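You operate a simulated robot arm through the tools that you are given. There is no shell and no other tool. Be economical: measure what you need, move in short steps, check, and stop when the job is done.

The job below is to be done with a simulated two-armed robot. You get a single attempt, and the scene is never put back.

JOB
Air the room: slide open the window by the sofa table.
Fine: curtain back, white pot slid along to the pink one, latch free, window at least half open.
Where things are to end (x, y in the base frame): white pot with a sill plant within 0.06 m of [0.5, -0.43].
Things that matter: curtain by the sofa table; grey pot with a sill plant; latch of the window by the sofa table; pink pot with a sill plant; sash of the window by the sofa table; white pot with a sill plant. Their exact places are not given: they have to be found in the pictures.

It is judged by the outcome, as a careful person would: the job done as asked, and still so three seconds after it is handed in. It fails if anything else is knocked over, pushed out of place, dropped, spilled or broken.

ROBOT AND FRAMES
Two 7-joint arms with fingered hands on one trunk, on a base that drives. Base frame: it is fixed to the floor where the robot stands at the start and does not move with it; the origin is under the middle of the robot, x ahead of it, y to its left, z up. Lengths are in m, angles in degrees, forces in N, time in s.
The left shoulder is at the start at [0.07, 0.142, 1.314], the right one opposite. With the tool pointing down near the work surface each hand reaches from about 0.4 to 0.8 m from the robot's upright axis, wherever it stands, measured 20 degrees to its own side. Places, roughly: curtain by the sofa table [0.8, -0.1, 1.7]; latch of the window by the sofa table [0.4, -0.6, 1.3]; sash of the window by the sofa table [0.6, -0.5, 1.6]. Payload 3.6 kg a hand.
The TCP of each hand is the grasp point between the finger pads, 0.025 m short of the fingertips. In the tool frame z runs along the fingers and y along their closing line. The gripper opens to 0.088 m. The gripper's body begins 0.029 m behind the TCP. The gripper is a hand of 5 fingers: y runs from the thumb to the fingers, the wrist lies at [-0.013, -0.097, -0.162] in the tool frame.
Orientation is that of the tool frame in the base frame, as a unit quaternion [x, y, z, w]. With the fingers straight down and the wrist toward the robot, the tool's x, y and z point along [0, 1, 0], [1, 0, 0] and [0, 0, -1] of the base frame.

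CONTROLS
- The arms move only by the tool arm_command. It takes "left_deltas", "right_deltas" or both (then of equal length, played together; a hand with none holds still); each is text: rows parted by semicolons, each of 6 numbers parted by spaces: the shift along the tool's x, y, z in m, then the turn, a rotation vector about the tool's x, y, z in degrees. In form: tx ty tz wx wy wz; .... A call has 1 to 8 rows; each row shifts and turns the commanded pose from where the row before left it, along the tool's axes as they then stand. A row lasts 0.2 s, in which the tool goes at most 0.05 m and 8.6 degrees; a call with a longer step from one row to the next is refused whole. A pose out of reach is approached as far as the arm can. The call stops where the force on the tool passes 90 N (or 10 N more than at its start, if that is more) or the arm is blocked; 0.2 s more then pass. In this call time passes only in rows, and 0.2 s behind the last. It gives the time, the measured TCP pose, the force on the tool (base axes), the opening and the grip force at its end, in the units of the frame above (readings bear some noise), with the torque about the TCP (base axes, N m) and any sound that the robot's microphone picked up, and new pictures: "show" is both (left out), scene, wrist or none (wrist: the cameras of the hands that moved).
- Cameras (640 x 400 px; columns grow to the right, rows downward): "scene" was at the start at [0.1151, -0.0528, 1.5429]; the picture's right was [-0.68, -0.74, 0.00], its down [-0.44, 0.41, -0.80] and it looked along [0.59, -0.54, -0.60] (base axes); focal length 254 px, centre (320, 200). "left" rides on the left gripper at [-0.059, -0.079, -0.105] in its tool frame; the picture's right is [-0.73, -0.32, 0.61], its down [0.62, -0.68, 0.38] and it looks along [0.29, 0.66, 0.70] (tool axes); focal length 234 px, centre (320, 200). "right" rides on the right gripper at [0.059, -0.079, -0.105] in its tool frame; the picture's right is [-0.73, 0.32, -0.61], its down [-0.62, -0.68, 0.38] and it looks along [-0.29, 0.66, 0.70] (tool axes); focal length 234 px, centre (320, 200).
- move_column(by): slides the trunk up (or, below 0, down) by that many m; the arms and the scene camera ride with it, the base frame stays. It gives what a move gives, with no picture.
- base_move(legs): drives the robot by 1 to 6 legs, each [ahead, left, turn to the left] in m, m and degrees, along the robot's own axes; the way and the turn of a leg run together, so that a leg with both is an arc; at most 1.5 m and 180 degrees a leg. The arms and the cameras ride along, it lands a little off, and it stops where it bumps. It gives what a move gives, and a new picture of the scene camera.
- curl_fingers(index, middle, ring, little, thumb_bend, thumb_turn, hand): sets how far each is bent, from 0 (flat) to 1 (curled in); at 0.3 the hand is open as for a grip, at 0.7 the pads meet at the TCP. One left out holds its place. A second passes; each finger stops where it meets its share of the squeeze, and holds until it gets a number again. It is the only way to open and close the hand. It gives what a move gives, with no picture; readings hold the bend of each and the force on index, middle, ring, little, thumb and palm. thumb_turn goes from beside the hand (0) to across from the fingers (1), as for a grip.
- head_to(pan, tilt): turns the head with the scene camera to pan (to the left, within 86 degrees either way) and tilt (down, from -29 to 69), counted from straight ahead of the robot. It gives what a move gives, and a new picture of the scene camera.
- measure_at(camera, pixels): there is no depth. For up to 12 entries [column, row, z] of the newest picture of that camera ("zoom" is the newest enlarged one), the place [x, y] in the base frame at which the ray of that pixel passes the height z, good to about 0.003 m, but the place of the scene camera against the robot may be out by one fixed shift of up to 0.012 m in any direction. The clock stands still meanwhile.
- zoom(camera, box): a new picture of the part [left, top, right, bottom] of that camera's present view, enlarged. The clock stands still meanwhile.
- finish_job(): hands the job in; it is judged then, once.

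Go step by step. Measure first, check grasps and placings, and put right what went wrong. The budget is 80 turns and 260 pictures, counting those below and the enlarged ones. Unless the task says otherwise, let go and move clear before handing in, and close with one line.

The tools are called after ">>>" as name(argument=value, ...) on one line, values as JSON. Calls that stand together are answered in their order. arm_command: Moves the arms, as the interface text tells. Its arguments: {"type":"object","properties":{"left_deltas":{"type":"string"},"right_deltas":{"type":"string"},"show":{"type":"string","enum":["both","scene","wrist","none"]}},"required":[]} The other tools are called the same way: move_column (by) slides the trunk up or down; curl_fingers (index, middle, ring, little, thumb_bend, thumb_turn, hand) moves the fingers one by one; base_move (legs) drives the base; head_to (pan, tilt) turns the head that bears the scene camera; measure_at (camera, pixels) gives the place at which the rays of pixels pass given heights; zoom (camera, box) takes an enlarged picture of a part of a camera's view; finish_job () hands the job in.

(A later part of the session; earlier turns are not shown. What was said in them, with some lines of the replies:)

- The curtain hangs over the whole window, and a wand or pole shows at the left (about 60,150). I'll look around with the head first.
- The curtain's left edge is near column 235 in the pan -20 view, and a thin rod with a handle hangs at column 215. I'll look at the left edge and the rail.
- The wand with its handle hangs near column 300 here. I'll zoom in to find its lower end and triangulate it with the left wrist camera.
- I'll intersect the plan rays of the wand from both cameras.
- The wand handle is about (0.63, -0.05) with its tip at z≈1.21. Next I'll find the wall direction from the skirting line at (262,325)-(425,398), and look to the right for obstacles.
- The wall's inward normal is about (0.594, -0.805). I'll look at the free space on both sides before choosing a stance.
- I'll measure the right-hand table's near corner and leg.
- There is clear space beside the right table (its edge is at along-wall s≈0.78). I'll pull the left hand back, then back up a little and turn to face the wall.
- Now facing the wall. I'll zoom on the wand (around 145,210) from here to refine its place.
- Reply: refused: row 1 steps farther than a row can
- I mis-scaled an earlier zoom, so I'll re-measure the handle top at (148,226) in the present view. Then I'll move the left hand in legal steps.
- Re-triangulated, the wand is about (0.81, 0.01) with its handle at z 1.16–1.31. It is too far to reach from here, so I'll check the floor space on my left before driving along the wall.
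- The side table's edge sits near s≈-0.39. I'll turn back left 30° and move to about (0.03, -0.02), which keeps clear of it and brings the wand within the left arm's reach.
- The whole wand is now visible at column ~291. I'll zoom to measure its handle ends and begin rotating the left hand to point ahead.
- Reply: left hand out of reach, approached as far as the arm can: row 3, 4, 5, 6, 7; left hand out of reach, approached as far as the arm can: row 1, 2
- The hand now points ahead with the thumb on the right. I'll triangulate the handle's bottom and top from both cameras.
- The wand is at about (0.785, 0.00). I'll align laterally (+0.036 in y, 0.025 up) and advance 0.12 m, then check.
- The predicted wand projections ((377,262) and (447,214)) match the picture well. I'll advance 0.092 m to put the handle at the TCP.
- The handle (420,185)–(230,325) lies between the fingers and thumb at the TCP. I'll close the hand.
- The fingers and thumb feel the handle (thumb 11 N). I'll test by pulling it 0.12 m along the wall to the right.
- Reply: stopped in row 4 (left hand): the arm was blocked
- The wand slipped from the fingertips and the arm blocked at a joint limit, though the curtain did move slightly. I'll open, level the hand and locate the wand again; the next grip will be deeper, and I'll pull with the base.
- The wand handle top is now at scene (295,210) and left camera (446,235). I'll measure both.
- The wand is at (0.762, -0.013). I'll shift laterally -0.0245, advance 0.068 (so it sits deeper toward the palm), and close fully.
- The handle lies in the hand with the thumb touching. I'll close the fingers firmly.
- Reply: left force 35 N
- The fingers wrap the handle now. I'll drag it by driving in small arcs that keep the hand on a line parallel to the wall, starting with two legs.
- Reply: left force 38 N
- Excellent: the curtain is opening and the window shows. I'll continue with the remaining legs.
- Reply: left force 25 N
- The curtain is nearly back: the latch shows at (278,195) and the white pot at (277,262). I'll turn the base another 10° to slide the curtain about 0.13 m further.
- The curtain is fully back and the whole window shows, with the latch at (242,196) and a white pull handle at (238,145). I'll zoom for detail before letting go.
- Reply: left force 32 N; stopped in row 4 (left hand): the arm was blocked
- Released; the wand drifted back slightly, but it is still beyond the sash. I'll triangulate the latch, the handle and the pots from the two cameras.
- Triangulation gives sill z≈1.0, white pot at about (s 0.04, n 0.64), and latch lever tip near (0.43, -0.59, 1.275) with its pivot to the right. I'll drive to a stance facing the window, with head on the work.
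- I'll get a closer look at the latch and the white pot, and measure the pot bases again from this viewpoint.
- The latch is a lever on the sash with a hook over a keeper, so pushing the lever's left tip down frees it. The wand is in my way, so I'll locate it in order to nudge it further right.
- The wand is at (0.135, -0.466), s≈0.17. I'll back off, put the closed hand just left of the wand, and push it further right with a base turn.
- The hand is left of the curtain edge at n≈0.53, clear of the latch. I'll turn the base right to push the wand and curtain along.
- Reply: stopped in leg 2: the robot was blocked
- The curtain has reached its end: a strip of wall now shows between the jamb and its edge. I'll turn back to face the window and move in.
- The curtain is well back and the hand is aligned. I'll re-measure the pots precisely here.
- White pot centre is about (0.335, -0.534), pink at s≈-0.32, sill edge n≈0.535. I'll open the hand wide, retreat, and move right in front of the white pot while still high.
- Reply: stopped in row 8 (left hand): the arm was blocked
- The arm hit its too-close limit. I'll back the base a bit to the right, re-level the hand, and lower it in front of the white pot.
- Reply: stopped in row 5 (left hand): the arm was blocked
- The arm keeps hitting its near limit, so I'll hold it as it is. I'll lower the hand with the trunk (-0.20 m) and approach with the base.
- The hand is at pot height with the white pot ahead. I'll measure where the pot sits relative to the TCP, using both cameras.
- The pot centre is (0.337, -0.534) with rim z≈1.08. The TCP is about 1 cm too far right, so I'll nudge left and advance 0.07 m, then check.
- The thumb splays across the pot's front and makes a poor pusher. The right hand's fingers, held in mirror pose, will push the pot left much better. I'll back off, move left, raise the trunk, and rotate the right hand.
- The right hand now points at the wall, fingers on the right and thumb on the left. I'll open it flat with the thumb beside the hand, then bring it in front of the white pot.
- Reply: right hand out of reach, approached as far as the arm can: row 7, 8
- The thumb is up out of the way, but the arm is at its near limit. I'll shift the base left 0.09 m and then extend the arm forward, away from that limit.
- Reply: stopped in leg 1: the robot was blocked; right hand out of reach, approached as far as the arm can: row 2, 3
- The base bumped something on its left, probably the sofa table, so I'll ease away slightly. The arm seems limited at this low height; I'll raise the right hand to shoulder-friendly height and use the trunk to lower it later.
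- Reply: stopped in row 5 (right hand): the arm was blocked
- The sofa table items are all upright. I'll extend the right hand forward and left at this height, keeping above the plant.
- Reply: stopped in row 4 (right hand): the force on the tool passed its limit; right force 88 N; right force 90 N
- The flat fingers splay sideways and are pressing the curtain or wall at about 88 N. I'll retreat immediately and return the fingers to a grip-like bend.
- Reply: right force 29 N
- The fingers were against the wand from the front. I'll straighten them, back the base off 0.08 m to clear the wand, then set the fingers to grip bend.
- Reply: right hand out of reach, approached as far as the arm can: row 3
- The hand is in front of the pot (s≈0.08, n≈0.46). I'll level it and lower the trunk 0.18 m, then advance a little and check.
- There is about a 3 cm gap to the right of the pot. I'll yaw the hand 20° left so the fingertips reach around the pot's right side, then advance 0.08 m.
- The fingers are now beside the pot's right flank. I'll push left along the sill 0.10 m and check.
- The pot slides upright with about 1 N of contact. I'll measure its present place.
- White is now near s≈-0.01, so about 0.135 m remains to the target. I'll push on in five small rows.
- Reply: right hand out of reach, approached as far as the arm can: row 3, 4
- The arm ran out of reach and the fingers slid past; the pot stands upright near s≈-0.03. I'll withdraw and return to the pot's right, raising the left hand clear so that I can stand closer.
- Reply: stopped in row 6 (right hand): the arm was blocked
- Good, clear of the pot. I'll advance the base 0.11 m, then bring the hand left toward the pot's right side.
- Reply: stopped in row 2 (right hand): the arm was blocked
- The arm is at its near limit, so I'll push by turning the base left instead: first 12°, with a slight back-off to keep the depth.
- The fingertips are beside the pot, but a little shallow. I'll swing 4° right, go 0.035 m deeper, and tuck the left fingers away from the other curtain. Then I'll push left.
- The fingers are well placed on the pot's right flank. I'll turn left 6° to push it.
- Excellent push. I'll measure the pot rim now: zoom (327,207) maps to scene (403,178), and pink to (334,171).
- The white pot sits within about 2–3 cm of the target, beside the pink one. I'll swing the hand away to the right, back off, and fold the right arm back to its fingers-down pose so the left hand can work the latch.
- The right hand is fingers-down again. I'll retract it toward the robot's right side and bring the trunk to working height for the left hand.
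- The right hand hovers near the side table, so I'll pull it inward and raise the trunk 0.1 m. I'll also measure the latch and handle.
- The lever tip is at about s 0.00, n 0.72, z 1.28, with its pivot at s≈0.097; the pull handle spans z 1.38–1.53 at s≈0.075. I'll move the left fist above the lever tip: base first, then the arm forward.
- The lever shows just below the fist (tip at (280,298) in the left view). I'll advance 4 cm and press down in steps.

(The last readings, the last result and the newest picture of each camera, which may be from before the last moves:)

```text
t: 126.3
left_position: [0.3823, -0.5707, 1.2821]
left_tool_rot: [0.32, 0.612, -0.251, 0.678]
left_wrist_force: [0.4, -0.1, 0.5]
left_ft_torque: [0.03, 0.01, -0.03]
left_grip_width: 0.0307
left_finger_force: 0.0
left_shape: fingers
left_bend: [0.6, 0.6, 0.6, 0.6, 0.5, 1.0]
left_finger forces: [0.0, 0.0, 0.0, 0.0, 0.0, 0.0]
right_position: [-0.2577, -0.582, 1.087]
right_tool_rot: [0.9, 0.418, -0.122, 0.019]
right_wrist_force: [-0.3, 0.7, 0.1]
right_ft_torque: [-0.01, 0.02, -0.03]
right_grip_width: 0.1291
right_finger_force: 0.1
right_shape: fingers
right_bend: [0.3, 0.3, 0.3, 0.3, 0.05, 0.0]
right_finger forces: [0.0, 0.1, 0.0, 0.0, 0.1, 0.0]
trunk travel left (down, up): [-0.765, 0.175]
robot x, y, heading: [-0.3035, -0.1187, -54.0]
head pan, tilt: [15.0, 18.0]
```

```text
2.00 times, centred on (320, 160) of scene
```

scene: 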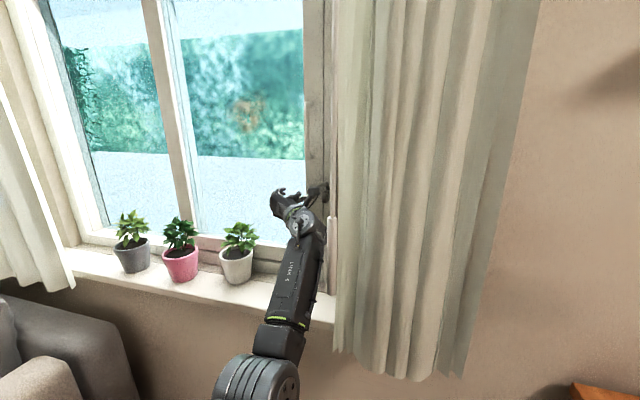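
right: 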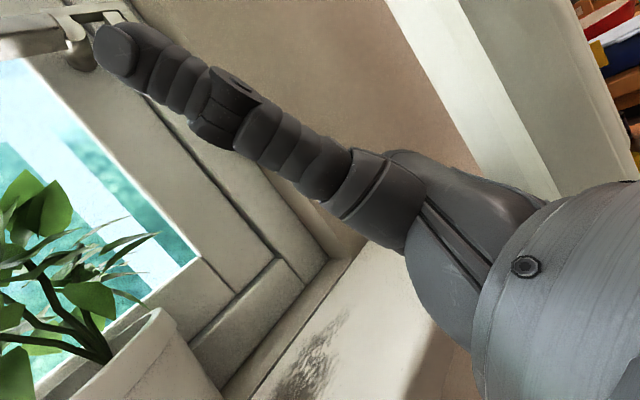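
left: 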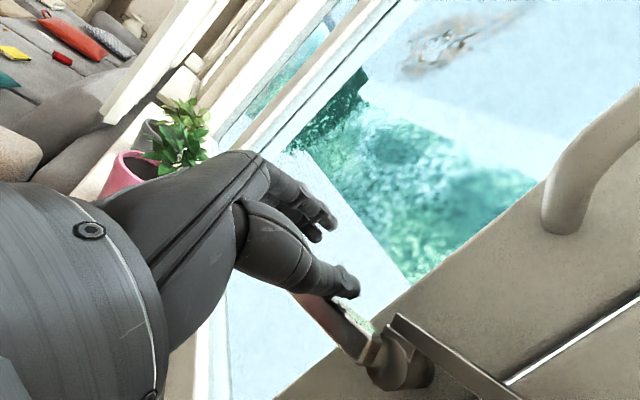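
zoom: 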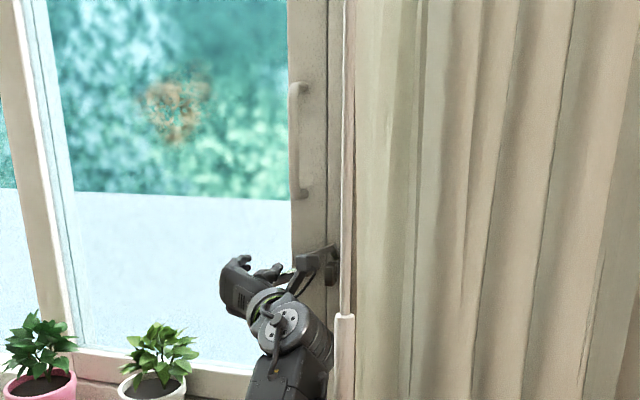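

No force yet, and the lever is right at the thumb. I'll continue pressing down.

>>> arm_command(left_deltas="0.02 0 0 0 0 0; 0.02 0 0 0 0 0; 0.02 0 0 0 0 0")

>>> zoom(camera="left", box=[200, 200, 520, 400])

```text
t: 127.1
left_position: [0.3876, -0.5594, 1.2307]
left_tool_rot: [0.318, 0.61, -0.251, 0.68]
left_wrist_force: [-1.6, 15.2, 15.6]
left_ft_torque: [-0.47, 0.16, -0.25]
left_grip_width: 0.0179
left_finger_force: 10.5
left_shape: fingers
left_bend: [0.6, 0.6, 0.6, 0.6, 0.61, 0.92]
left_finger forces: [0.0, 0.0, 0.0, 0.1, 21.1, 0.0]
right_position: [-0.2612, -0.5751, 1.0907]
right_tool_rot: [0.9, 0.417, -0.122, 0.021]
right_wrist_force: [0.0, -0.1, -0.5]
right_ft_torque: [0.0, -0.01, 0.01]
right_grip_width: 0.129
right_finger_force: 0.0
right_shape: fingers
right_bend: [0.3, 0.3, 0.3, 0.3, 0.05, 0.0]
right_finger forces: [0.0, 0.0, 0.0, 0.0, 0.1, 0.0]
trunk travel left (down, up): [-0.765, 0.175]
robot x, y, heading: [-0.3042, -0.1168, -53.6]
head pan, tilt: [15.0, 18.0]
```

scene: 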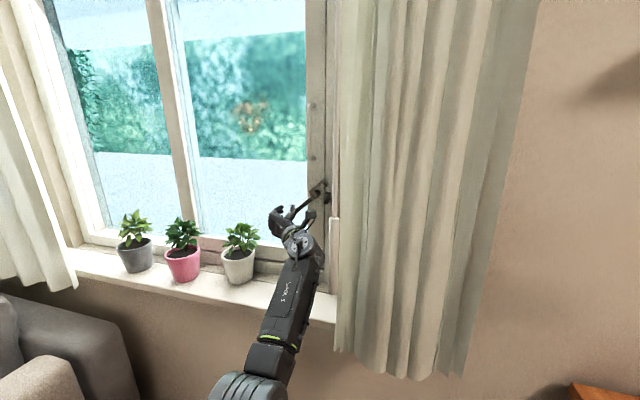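
left: 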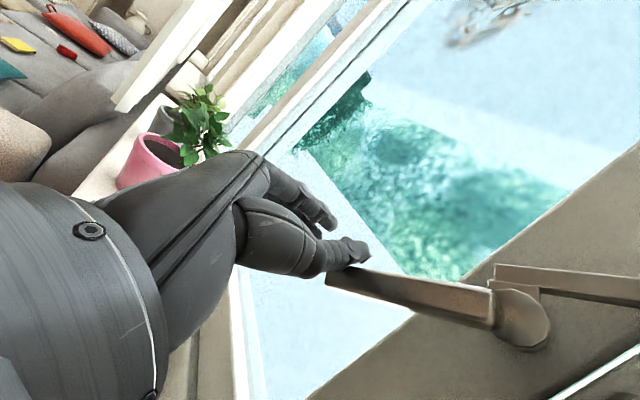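

```text
2.00 times, centred on (360, 300) of left
```

zoom: 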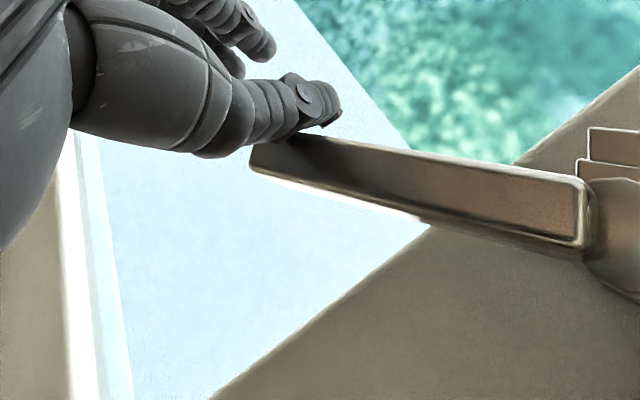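

The lever is rotating down (about 40°) and the hook rises. I'll press further, following its arc slightly right.

>>> arm_command(left_deltas="0.02 -0.006 0.004 0 0 0; 0.02 -0.01 0.004 0 0 0; 0.02 -0.01 0 0 0 0")

>>> zoom(camera="scene", box=[260, 140, 380, 240])

```text
t: 127.9
left_position: [0.3817, -0.5907, 1.1597]
left_tool_rot: [0.322, 0.613, -0.25, 0.676]
left_wrist_force: [0.5, 0.3, -0.4]
left_ft_torque: [0.02, 0.01, 0.03]
left_grip_width: 0.0303
left_finger_force: 0.0
left_shape: fingers
left_bend: [0.6, 0.6, 0.6, 0.6, 0.5, 1.0]
left_finger forces: [0.1, 0.0, 0.0, 0.0, 0.1, 0.0]
right_position: [-0.26, -0.5834, 1.0873]
right_tool_rot: [0.9, 0.418, -0.12, 0.019]
right_wrist_force: [-0.6, -0.4, -0.2]
right_ft_torque: [0.03, 0.0, 0.02]
right_grip_width: 0.129
right_finger_force: 0.1
right_shape: fingers
right_bend: [0.3, 0.3, 0.3, 0.3, 0.05, 0.0]
right_finger forces: [0.0, 0.1, 0.1, 0.0, 0.0, 0.1]
trunk travel left (down, up): [-0.765, 0.175]
robot x, y, heading: [-0.3039, -0.1187, -53.9]
head pan, tilt: [15.0, 18.0]
```

scene: 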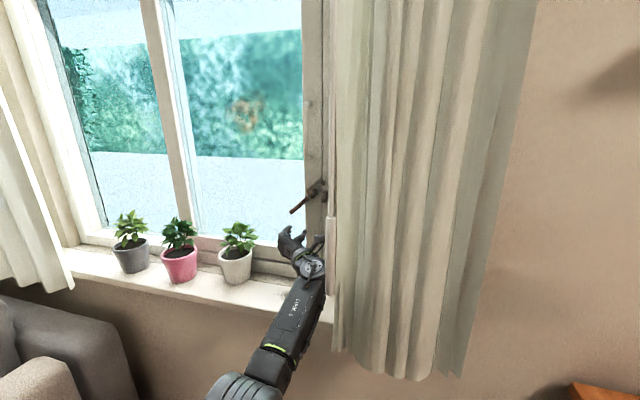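
left: 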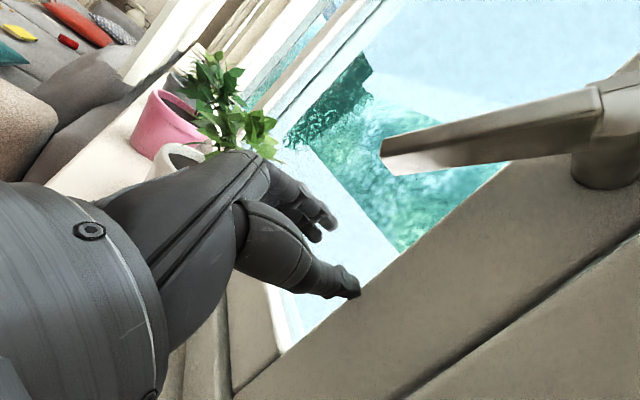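

```text
4.00 times, centred on (320, 190) of scene
```

zoom: 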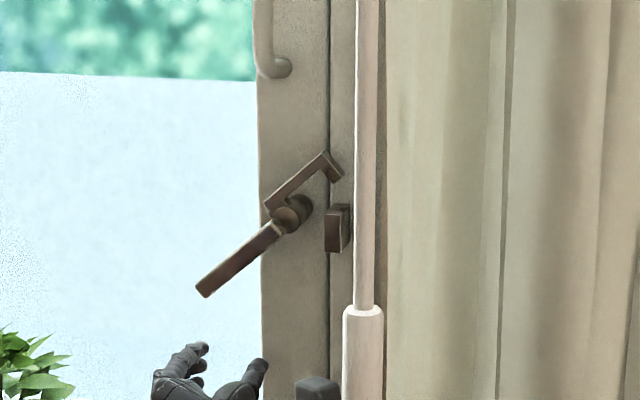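

The hook has swung clear above its keeper, so the latch is free. Now I'll withdraw, open the hand, and rise to the pull handle at z≈1.45.

>>> arm_command(left_deltas="0 0 -0.04 0 0 0; 0 0 -0.04 0 0 0; 0 0 -0.04 0 0 0", show="none")

>>> curl_fingers(hand="left", index=0.3, middle=0.3, ring=0.3, little=0.3, thumb_bend=0.3, thumb_turn=1)

>>> move_column(by=0.17)

>>> arm_command(left_deltas="-0.04 -0.01 0 0 0 0; -0.04 -0.01 0 0 0 0; -0.035 0 0 0 0 0", show="both")

>>> zoom(camera="scene", box=[220, 100, 420, 300])

```text
t: 128.7
left_position: [0.3008, -0.4983, 1.1567]
left_tool_rot: [0.32, 0.613, -0.251, 0.678]
left_wrist_force: [0.5, 0.4, 0.4]
left_ft_torque: [0.0, 0.01, -0.02]
left_grip_width: 0.0303
left_finger_force: 0.0
left_shape: fingers
left_bend: [0.6, 0.6, 0.6, 0.6, 0.5, 1.0]
left_finger forces: [0.1, 0.0, 0.1, 0.0, 0.0, 0.0]
right_position: [-0.2593, -0.581, 1.0883]
right_tool_rot: [0.9, 0.418, -0.12, 0.02]
right_wrist_force: [0.2, 0.5, 0.9]
right_ft_torque: [-0.02, -0.04, 0.01]
right_grip_width: 0.1291
right_finger_force: 0.0
right_shape: fingers
right_bend: [0.3, 0.3, 0.3, 0.3, 0.05, 0.0]
right_finger forces: [0.0, 0.1, 0.0, 0.0, 0.0, 0.1]
trunk travel left (down, up): [-0.765, 0.175]
robot x, y, heading: [-0.3021, -0.1144, -54.2]
head pan, tilt: [15.0, 18.0]
```

```text
t: 129.7
left_position: [0.303, -0.4993, 1.1558]
left_tool_rot: [0.321, 0.613, -0.25, 0.677]
left_wrist_force: [0.9, 0.1, -0.9]
left_ft_torque: [-0.01, -0.03, 0.01]
left_grip_width: 0.0844
left_finger_force: 0.0
left_shape: fingers
left_bend: [0.3, 0.3, 0.3, 0.3, 0.3, 0.98]
left_finger forces: [0.1, 0.0, 0.1, 0.0, 0.1, 0.0]
right_position: [-0.2586, -0.5822, 1.0869]
right_tool_rot: [0.9, 0.419, -0.122, 0.02]
right_wrist_force: [-0.6, -0.1, -0.8]
right_ft_torque: [-0.04, -0.04, 0.02]
right_grip_width: 0.1291
right_finger_force: 0.1
right_shape: fingers
right_bend: [0.3, 0.3, 0.3, 0.3, 0.05, 0.0]
right_finger forces: [0.0, 0.0, 0.0, 0.0, 0.0, 0.1]
trunk travel left (down, up): [-0.765, 0.175]
robot x, y, heading: [-0.3012, -0.1165, -53.7]
head pan, tilt: [15.0, 18.0]
```

```text
t: 131.6
left_position: [0.3024, -0.4986, 1.3255]
left_tool_rot: [0.32, 0.613, -0.251, 0.678]
left_wrist_force: [0.3, 0.2, -0.1]
left_ft_torque: [0.01, -0.03, -0.01]
left_grip_width: 0.0843
left_finger_force: 0.2
left_shape: fingers
left_bend: [0.3, 0.3, 0.3, 0.3, 0.3, 0.98]
left_finger forces: [0.1, 0.0, 0.0, 0.0, 0.0, 0.0]
right_position: [-0.2583, -0.5812, 1.257]
right_tool_rot: [0.9, 0.419, -0.121, 0.02]
right_wrist_force: [0.5, -0.2, -0.8]
right_ft_torque: [0.01, 0.0, -0.03]
right_grip_width: 0.1291
right_finger_force: 0.0
right_shape: fingers
right_bend: [0.3, 0.3, 0.3, 0.3, 0.05, 0.0]
right_finger forces: [0.1, 0.0, 0.0, 0.0, 0.1, 0.0]
trunk travel left (down, up): [-0.935, 0.005]
robot x, y, heading: [-0.3039, -0.1194, -53.8]
head pan, tilt: [15.0, 18.0]
```

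```text
t: 132.4
left_position: [0.2746, -0.5191, 1.4394]
left_tool_rot: [0.321, 0.613, -0.25, 0.678]
left_wrist_force: [0.7, 0.2, 0.3]
left_ft_torque: [-0.01, -0.01, 0.0]
left_grip_width: 0.0842
left_finger_force: 0.1
left_shape: fingers
left_bend: [0.3, 0.3, 0.3, 0.3, 0.3, 0.98]
left_finger forces: [0.1, 0.0, 0.0, 0.1, 0.1, 0.0]
right_position: [-0.2576, -0.582, 1.2565]
right_tool_rot: [0.9, 0.418, -0.121, 0.019]
right_wrist_force: [0.9, -0.4, 0.1]
right_ft_torque: [-0.02, -0.01, 0.0]
right_grip_width: 0.1291
right_finger_force: 0.0
right_shape: fingers
right_bend: [0.3, 0.3, 0.3, 0.3, 0.05, 0.0]
right_finger forces: [0.0, 0.0, 0.0, 0.0, 0.1, 0.0]
trunk travel left (down, up): [-0.935, 0.005]
robot x, y, heading: [-0.3027, -0.1178, -53.8]
head pan, tilt: [15.0, 18.0]
```

scene: 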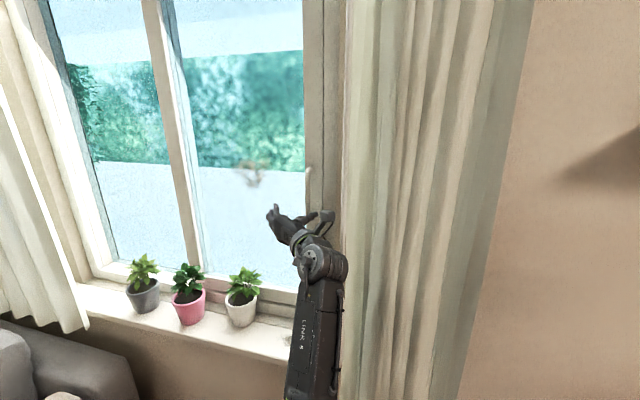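
left: 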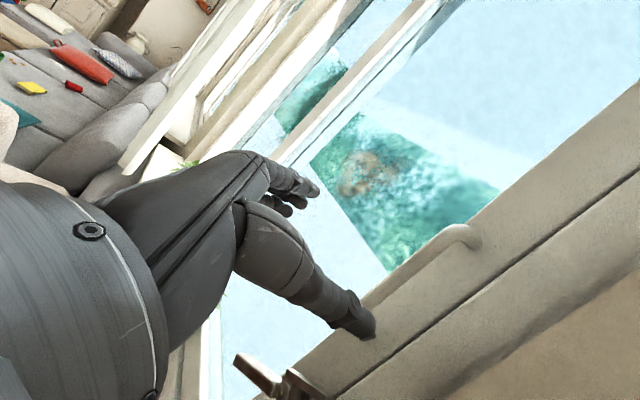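

```text
2.00 times, centred on (320, 200) of scene
```

zoom: 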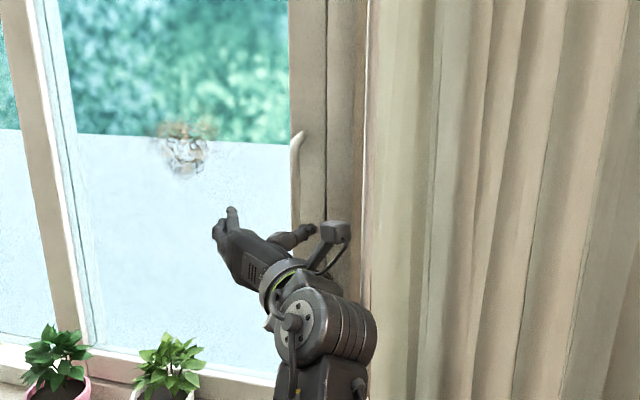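

The handle bar lines up with the approach axis, and I estimate it at n≈0.74. I'll advance 0.12 m between thumb and fingers and check.

>>> arm_command(left_deltas="0 0 0.04 0 0 0; 0 0 0.04 0 0 0; 0 0 0.04 0 0 0", show="wrist")

```text
t: 133.2
left_position: [0.354, -0.6032, 1.4446]
left_tool_rot: [0.319, 0.612, -0.252, 0.678]
left_wrist_force: [-0.4, 0.6, 0.3]
left_ft_torque: [0.01, 0.01, -0.01]
left_grip_width: 0.0853
left_finger_force: 0.1
left_shape: fingers
left_bend: [0.3, 0.3, 0.3, 0.3, 0.3, 0.98]
left_finger forces: [0.0, 0.0, 0.1, 0.1, 0.1, 0.0]
right_position: [-0.259, -0.5793, 1.2581]
right_tool_rot: [0.9, 0.419, -0.121, 0.021]
right_wrist_force: [-0.8, 0.7, 0.8]
right_ft_torque: [-0.03, -0.01, 0.04]
right_grip_width: 0.129
right_finger_force: 0.0
right_shape: fingers
right_bend: [0.3, 0.3, 0.3, 0.3, 0.05, 0.0]
right_finger forces: [0.1, 0.0, 0.1, 0.0, 0.1, 0.1]
trunk travel left (down, up): [-0.935, 0.005]
robot x, y, heading: [-0.3016, -0.1187, -53.9]
head pan, tilt: [15.0, 18.0]
```

left: 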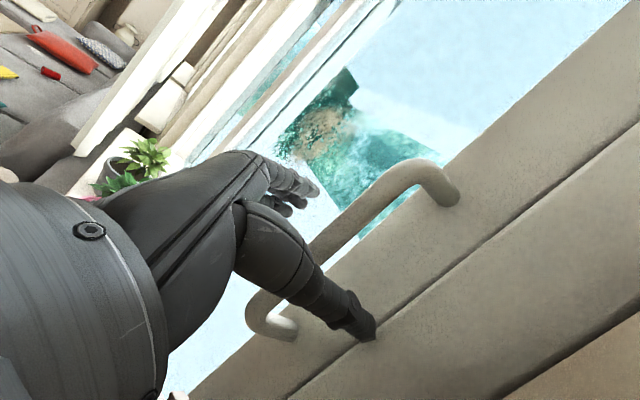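

The bar passes right between thumb and fingers. I'll go 2 cm deeper and close.

>>> arm_command(left_deltas="0 0 0.02 0 0 0", show="none")

>>> curl_fingers(hand="left", index=0.95, middle=0.95, ring=0.95, little=0.95, thumb_bend=0.9, thumb_turn=1)

>>> base_move(legs=[[0, 0.06, 0]])

>>> zoom(camera="left", box=[160, 80, 640, 400])

```text
t: 133.6
left_position: [0.3661, -0.6056, 1.4524]
left_tool_rot: [0.316, 0.61, -0.252, 0.682]
left_wrist_force: [-14.6, 38.6, 1.4]
left_ft_torque: [0.36, 0.25, -2.17]
left_grip_width: 0.0942
left_finger_force: 20.7
left_shape: fingers
left_bend: [0.3, 0.3, 0.3, 0.3, 0.17, 1.0]
left_finger forces: [0.1, 0.0, 0.0, 0.0, 41.1, 0.0]
right_position: [-0.2614, -0.5687, 1.2621]
right_tool_rot: [0.9, 0.418, -0.121, 0.025]
right_wrist_force: [0.3, 0.8, -0.2]
right_ft_torque: [0.02, 0.02, 0.03]
right_grip_width: 0.1291
right_finger_force: 0.0
right_shape: fingers
right_bend: [0.3, 0.3, 0.3, 0.3, 0.05, 0.0]
right_finger forces: [0.1, 0.0, 0.1, 0.1, 0.0, 0.1]
trunk travel left (down, up): [-0.935, 0.005]
robot x, y, heading: [-0.3076, -0.1179, -53.9]
head pan, tilt: [15.0, 18.0]
```

```text
t: 134.6
left_position: [0.3597, -0.6073, 1.4535]
left_tool_rot: [0.317, 0.61, -0.252, 0.681]
left_wrist_force: [-11.1, 37.5, 4.4]
left_ft_torque: [0.22, 0.27, -1.79]
left_grip_width: 0.0459
left_finger_force: 19.5
left_shape: fingers
left_bend: [0.95, 0.95, 0.95, 0.95, 0.22, 1.0]
left_finger forces: [2.6, 0.9, 0.0, 0.1, 35.9, 0.0]
right_position: [-0.2639, -0.5691, 1.2626]
right_tool_rot: [0.9, 0.417, -0.121, 0.026]
right_wrist_force: [-0.2, -0.4, 0.4]
right_ft_torque: [0.0, -0.01, -0.01]
right_grip_width: 0.1289
right_finger_force: 0.0
right_shape: fingers
right_bend: [0.3, 0.3, 0.3, 0.3, 0.05, 0.0]
right_finger forces: [0.0, 0.1, 0.0, 0.0, 0.0, 0.1]
trunk travel left (down, up): [-0.935, 0.005]
robot x, y, heading: [-0.3026, -0.1158, -54.1]
head pan, tilt: [15.0, 18.0]
```

```text
t: 135.6
left_position: [0.409, -0.5829, 1.4493]
left_tool_rot: [0.321, 0.61, -0.252, 0.679]
left_wrist_force: [-11.1, 16.1, 1.6]
left_ft_torque: [0.0, 0.12, -0.82]
left_grip_width: 0.0452
left_finger_force: 11.1
left_shape: fingers
left_bend: [0.95, 0.95, 0.95, 0.95, 0.27, 1.0]
left_finger forces: [0.1, 0.0, 0.1, 0.0, 22.9, 0.1]
right_position: [-0.2173, -0.5408, 1.259]
right_tool_rot: [0.901, 0.416, -0.119, 0.022]
right_wrist_force: [-0.1, -0.9, 0.1]
right_ft_torque: [0.01, -0.04, 0.05]
right_grip_width: 0.1293
right_finger_force: 0.1
right_shape: fingers
right_bend: [0.3, 0.3, 0.3, 0.3, 0.05, 0.0]
right_finger forces: [0.0, 0.1, 0.0, 0.0, 0.0, 0.0]
trunk travel left (down, up): [-0.935, 0.005]
robot x, y, heading: [-0.2557, -0.0794, -53.8]
head pan, tilt: [15.0, 18.0]
```

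scene: 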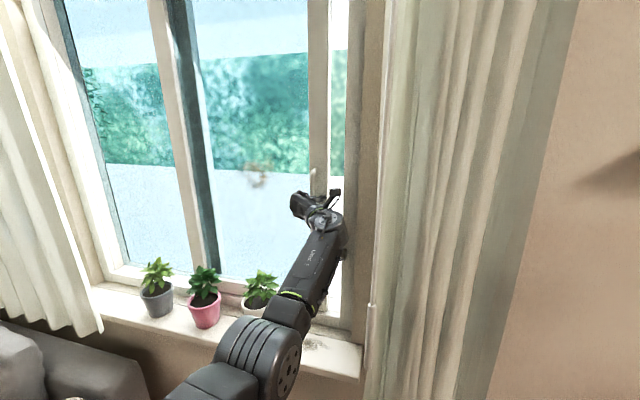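

```text
1.25 times, centred on (400, 240) of left
```

zoom: 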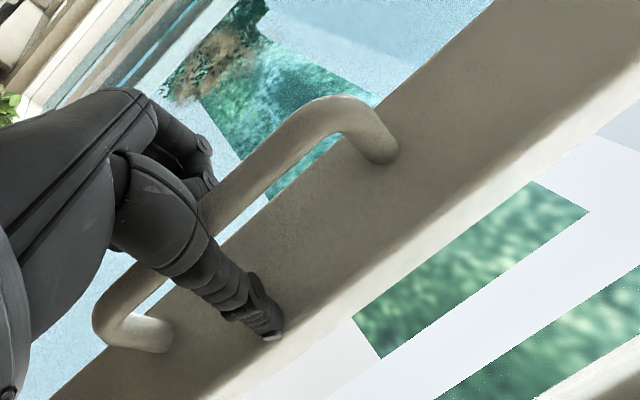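

The sash is sliding: a gap shows on the right. I'll keep driving left.

>>> base_move(legs=[[0, 0.14, 0], [0, 0.14, 0]])

>>> zoom(camera="left", box=[160, 80, 640, 400])

```text
t: 137.8
left_position: [0.6319, -0.4221, 1.449]
left_tool_rot: [0.323, 0.61, -0.252, 0.678]
left_wrist_force: [-13.9, 13.0, 1.7]
left_ft_torque: [0.02, 0.16, -0.73]
left_grip_width: 0.0458
left_finger_force: 11.8
left_shape: fingers
left_bend: [0.95, 0.95, 0.95, 0.95, 0.27, 1.0]
left_finger forces: [0.0, 0.0, 0.1, 0.1, 23.4, 0.0]
right_position: [0.0079, -0.3789, 1.2592]
right_tool_rot: [0.901, 0.416, -0.118, 0.022]
right_wrist_force: [-0.8, 1.1, 0.1]
right_ft_torque: [-0.01, 0.02, -0.01]
right_grip_width: 0.129
right_finger_force: 0.0
right_shape: fingers
right_bend: [0.3, 0.3, 0.3, 0.3, 0.05, 0.0]
right_finger forces: [0.0, 0.0, 0.0, 0.0, 0.1, 0.1]
trunk travel left (down, up): [-0.935, 0.005]
robot x, y, heading: [-0.025, 0.0838, -54.0]
head pan, tilt: [15.0, 18.0]
```

scene: 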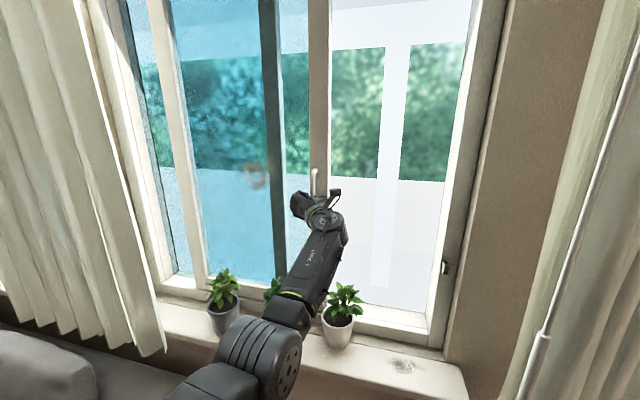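

```text
1.25 times, centred on (400, 240) of left
```

zoom: 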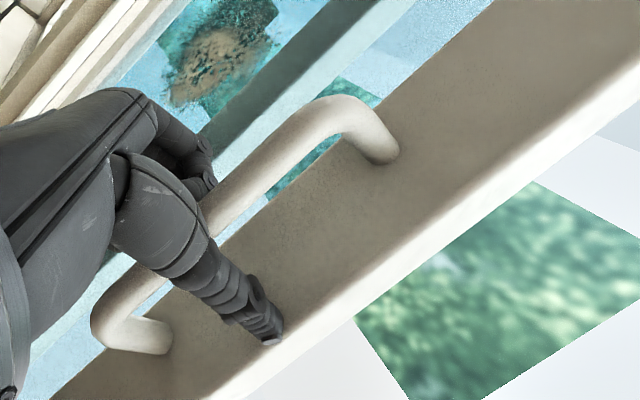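

The window is already well over half open. I'll push 4 cm more, then open the hand and withdraw straight back.

>>> base_move(legs=[[0, 0.04, 0]])

>>> curl_fingers(hand="left", index=0.2, middle=0.2, ring=0.2, little=0.2, thumb_bend=0.2)

>>> zoom(camera="left", box=[0, 0, 640, 400])

```text
t: 138.7
left_position: [0.6649, -0.397, 1.4489]
left_tool_rot: [0.322, 0.61, -0.254, 0.678]
left_wrist_force: [-12.2, 17.8, 2.0]
left_ft_torque: [0.02, 0.15, -0.9]
left_grip_width: 0.0457
left_finger_force: 12.3
left_shape: fingers
left_bend: [0.95, 0.95, 0.95, 0.95, 0.26, 1.0]
left_finger forces: [0.2, 0.0, 0.0, 0.0, 24.7, 0.0]
right_position: [0.0406, -0.3522, 1.2588]
right_tool_rot: [0.902, 0.415, -0.119, 0.023]
right_wrist_force: [0.0, -0.7, -0.3]
right_ft_torque: [0.0, -0.02, 0.0]
right_grip_width: 0.1289
right_finger_force: 0.0
right_shape: fingers
right_bend: [0.3, 0.3, 0.3, 0.3, 0.05, 0.0]
right_finger forces: [0.1, 0.1, 0.0, 0.0, 0.0, 0.0]
trunk travel left (down, up): [-0.935, 0.005]
robot x, y, heading: [0.007, 0.1079, -54.1]
head pan, tilt: [15.0, 18.0]
```

scene: 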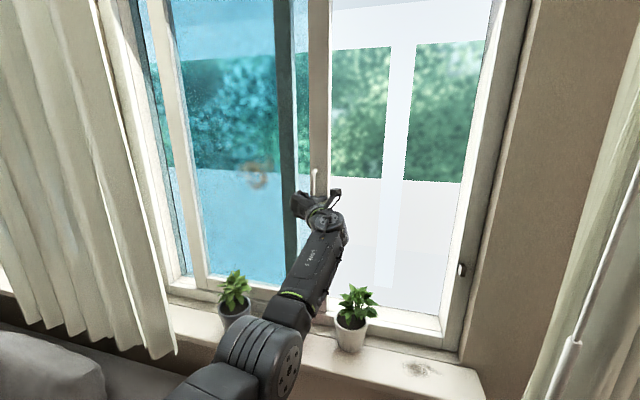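

```text
t: 139.7
left_position: [0.6696, -0.3957, 1.4484]
left_tool_rot: [0.322, 0.61, -0.254, 0.678]
left_wrist_force: [-12.3, 15.7, -1.0]
left_ft_torque: [0.18, 0.02, -0.67]
left_grip_width: 0.1046
left_finger_force: 10.8
left_shape: fingers
left_bend: [0.2, 0.2, 0.2, 0.2, 0.22, 0.98]
left_finger forces: [0.1, 0.1, 0.0, 0.0, 21.4, 0.1]
right_position: [0.0432, -0.3525, 1.2598]
right_tool_rot: [0.902, 0.415, -0.119, 0.022]
right_wrist_force: [0.6, -0.4, 1.0]
right_ft_torque: [0.01, 0.0, 0.0]
right_grip_width: 0.1289
right_finger_force: 0.0
right_shape: fingers
right_bend: [0.3, 0.3, 0.3, 0.3, 0.05, 0.0]
right_finger forces: [0.0, 0.0, 0.0, 0.0, 0.0, 0.0]
trunk travel left (down, up): [-0.935, 0.005]
robot x, y, heading: [0.0066, 0.1066, -54.1]
head pan, tilt: [15.0, 18.0]
```

```text
1.00 times, centred on (320, 200) of left (not enlarged: the box is as wide or as high as the picture)
```

zoom: 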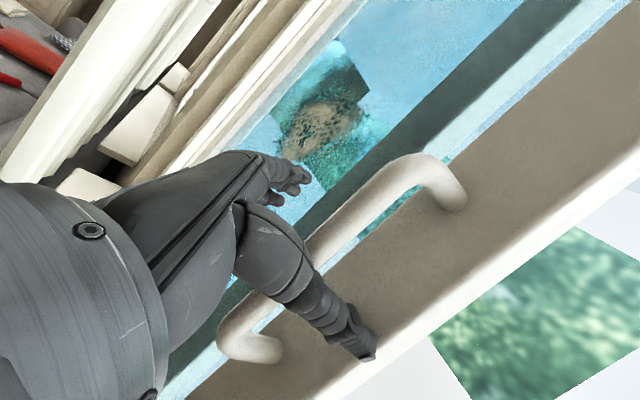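

The fingers are clear of the bar. I'll back straight off and look over everything.

>>> base_move(legs=[[-0.2, 0, 0]])

>>> head_to(pan=5, tilt=22)

>>> zoom(camera="scene", box=[140, 100, 460, 300])

```text
t: 141.3
left_position: [0.5596, -0.2509, 1.4411]
left_tool_rot: [0.326, 0.613, -0.254, 0.674]
left_wrist_force: [-0.3, 0.2, -0.7]
left_ft_torque: [0.0, -0.01, 0.03]
left_grip_width: 0.1037
left_finger_force: 0.1
left_shape: fingers
left_bend: [0.2, 0.2, 0.2, 0.2, 0.2, 0.97]
left_finger forces: [0.0, 0.1, 0.1, 0.0, 0.1, 0.0]
right_position: [-0.0666, -0.2016, 1.2557]
right_tool_rot: [0.902, 0.413, -0.121, 0.017]
right_wrist_force: [0.0, -1.2, -0.5]
right_ft_torque: [0.03, 0.04, 0.0]
right_grip_width: 0.129
right_finger_force: 0.0
right_shape: fingers
right_bend: [0.3, 0.3, 0.3, 0.3, 0.05, 0.0]
right_finger forces: [0.0, 0.0, 0.0, 0.0, 0.0, 0.0]
trunk travel left (down, up): [-0.935, 0.005]
robot x, y, heading: [-0.1089, 0.2649, -54.6]
head pan, tilt: [15.0, 18.0]
```

scene: 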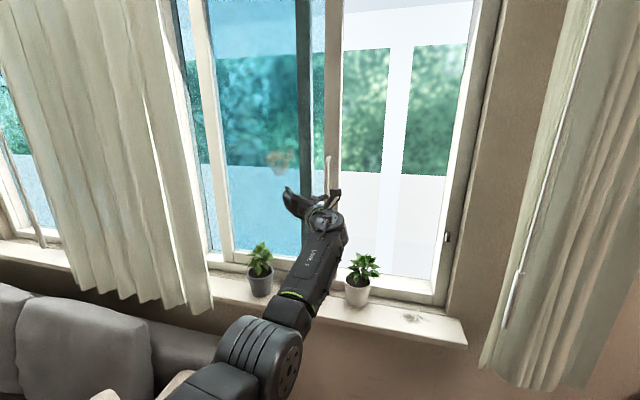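

```text
t: 142.0
left_position: [0.5556, -0.2484, 1.4421]
left_tool_rot: [0.324, 0.611, -0.255, 0.676]
left_wrist_force: [0.4, -0.1, -0.7]
left_ft_torque: [0.0, -0.04, 0.0]
left_grip_width: 0.1038
left_finger_force: 0.0
left_shape: fingers
left_bend: [0.2, 0.2, 0.2, 0.2, 0.2, 0.97]
left_finger forces: [0.0, 0.1, 0.0, 0.0, 0.1, 0.0]
right_position: [-0.0702, -0.1983, 1.2567]
right_tool_rot: [0.902, 0.414, -0.122, 0.017]
right_wrist_force: [-0.2, -0.7, 0.3]
right_ft_torque: [0.0, 0.0, -0.01]
right_grip_width: 0.1292
right_finger_force: 0.1
right_shape: fingers
right_bend: [0.3, 0.3, 0.3, 0.3, 0.05, 0.0]
right_finger forces: [0.1, 0.0, 0.0, 0.1, 0.0, 0.1]
trunk travel left (down, up): [-0.935, 0.005]
robot x, y, heading: [-0.1084, 0.2641, -54.4]
head pan, tilt: [5.0, 22.0]
```

scene: 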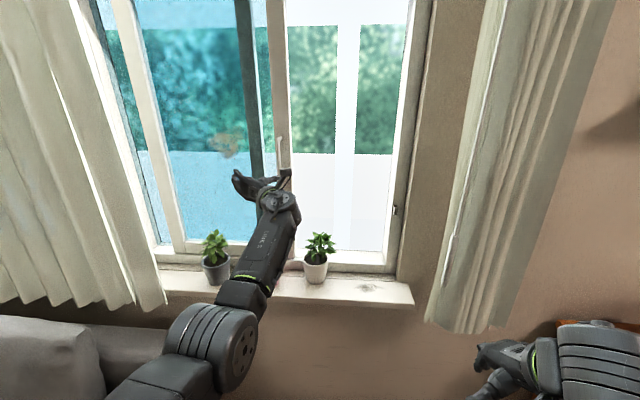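

```text
2.00 times, centred on (300, 200) of scene
```

zoom: 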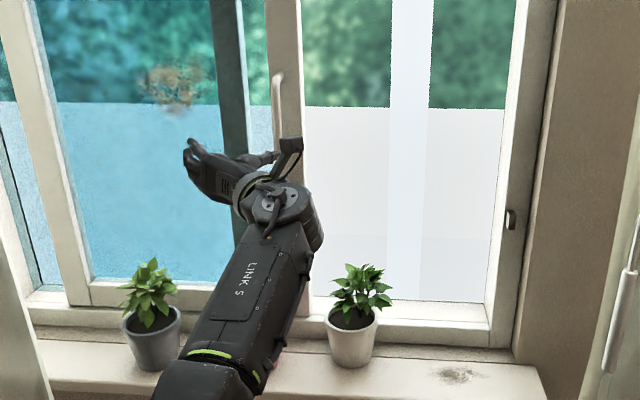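

The window is about three-quarters open. I'll verify the white pot's place and shift right to see the pink pot behind my arm.

>>> measure_at(camera="scene", pixels=[[316, 259, 1.08], [316, 282, 1.0], [357, 212, 1.2]])

>>> base_move(legs=[[-0.05, -0.22, 0]])

>>> zoom(camera="scene", box=[60, 100, 380, 300])

```text
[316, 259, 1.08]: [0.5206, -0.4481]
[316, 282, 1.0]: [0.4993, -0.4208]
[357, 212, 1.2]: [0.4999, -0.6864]
```

```text
t: 143.7
left_position: [0.3488, -0.335, 1.4413]
left_tool_rot: [0.324, 0.612, -0.256, 0.674]
left_wrist_force: [-0.1, 0.6, -0.3]
left_ft_torque: [0.0, -0.02, -0.02]
left_grip_width: 0.1036
left_finger_force: 0.0
left_shape: fingers
left_bend: [0.2, 0.2, 0.2, 0.2, 0.2, 0.97]
left_finger forces: [0.0, 0.0, 0.0, 0.1, 0.0, 0.1]
right_position: [-0.2776, -0.2845, 1.2587]
right_tool_rot: [0.903, 0.412, -0.123, 0.018]
right_wrist_force: [0.5, 0.8, 0.3]
right_ft_torque: [0.02, 0.01, 0.01]
right_grip_width: 0.129
right_finger_force: 0.1
right_shape: fingers
right_bend: [0.3, 0.3, 0.3, 0.3, 0.05, 0.0]
right_finger forces: [0.0, 0.0, 0.1, 0.0, 0.1, 0.0]
trunk travel left (down, up): [-0.935, 0.005]
robot x, y, heading: [-0.319, 0.1761, -54.4]
head pan, tilt: [5.0, 22.0]
```

scene: 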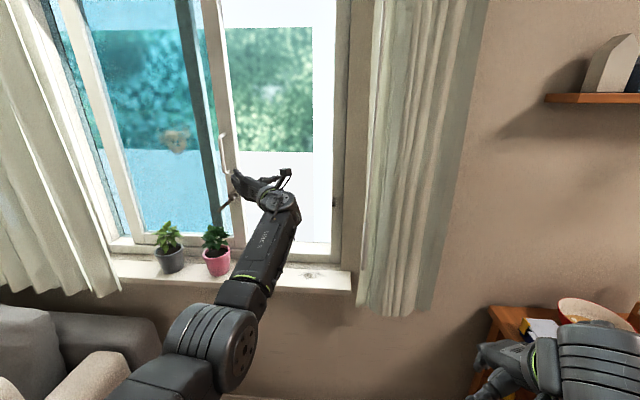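

```text
2.00 times, centred on (220, 200) of scene
```

zoom: 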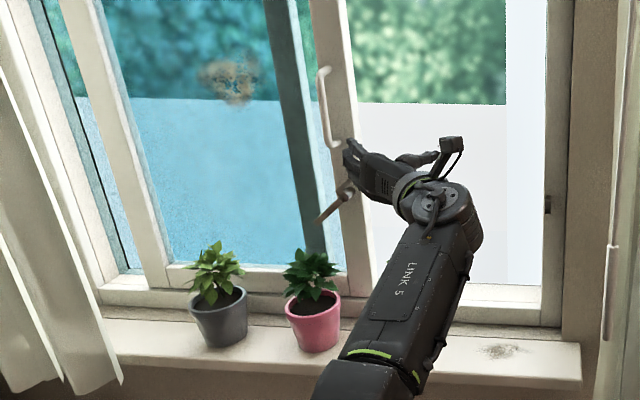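

The pots all stand upright, and the white one is about 2.7 cm from its target beside the pink one. The curtain is back, the latch hook is clear, and the sash is about three-quarters open with both hands free, so I'm handing in.

>>> finish_job()

```text
The job is handed in.
```

The window by the sofa table is about three-quarters open with its latch free; the curtain is back, the white pot stands beside the pink one about 2.7 cm from the target, and nothing was seen knocked over.
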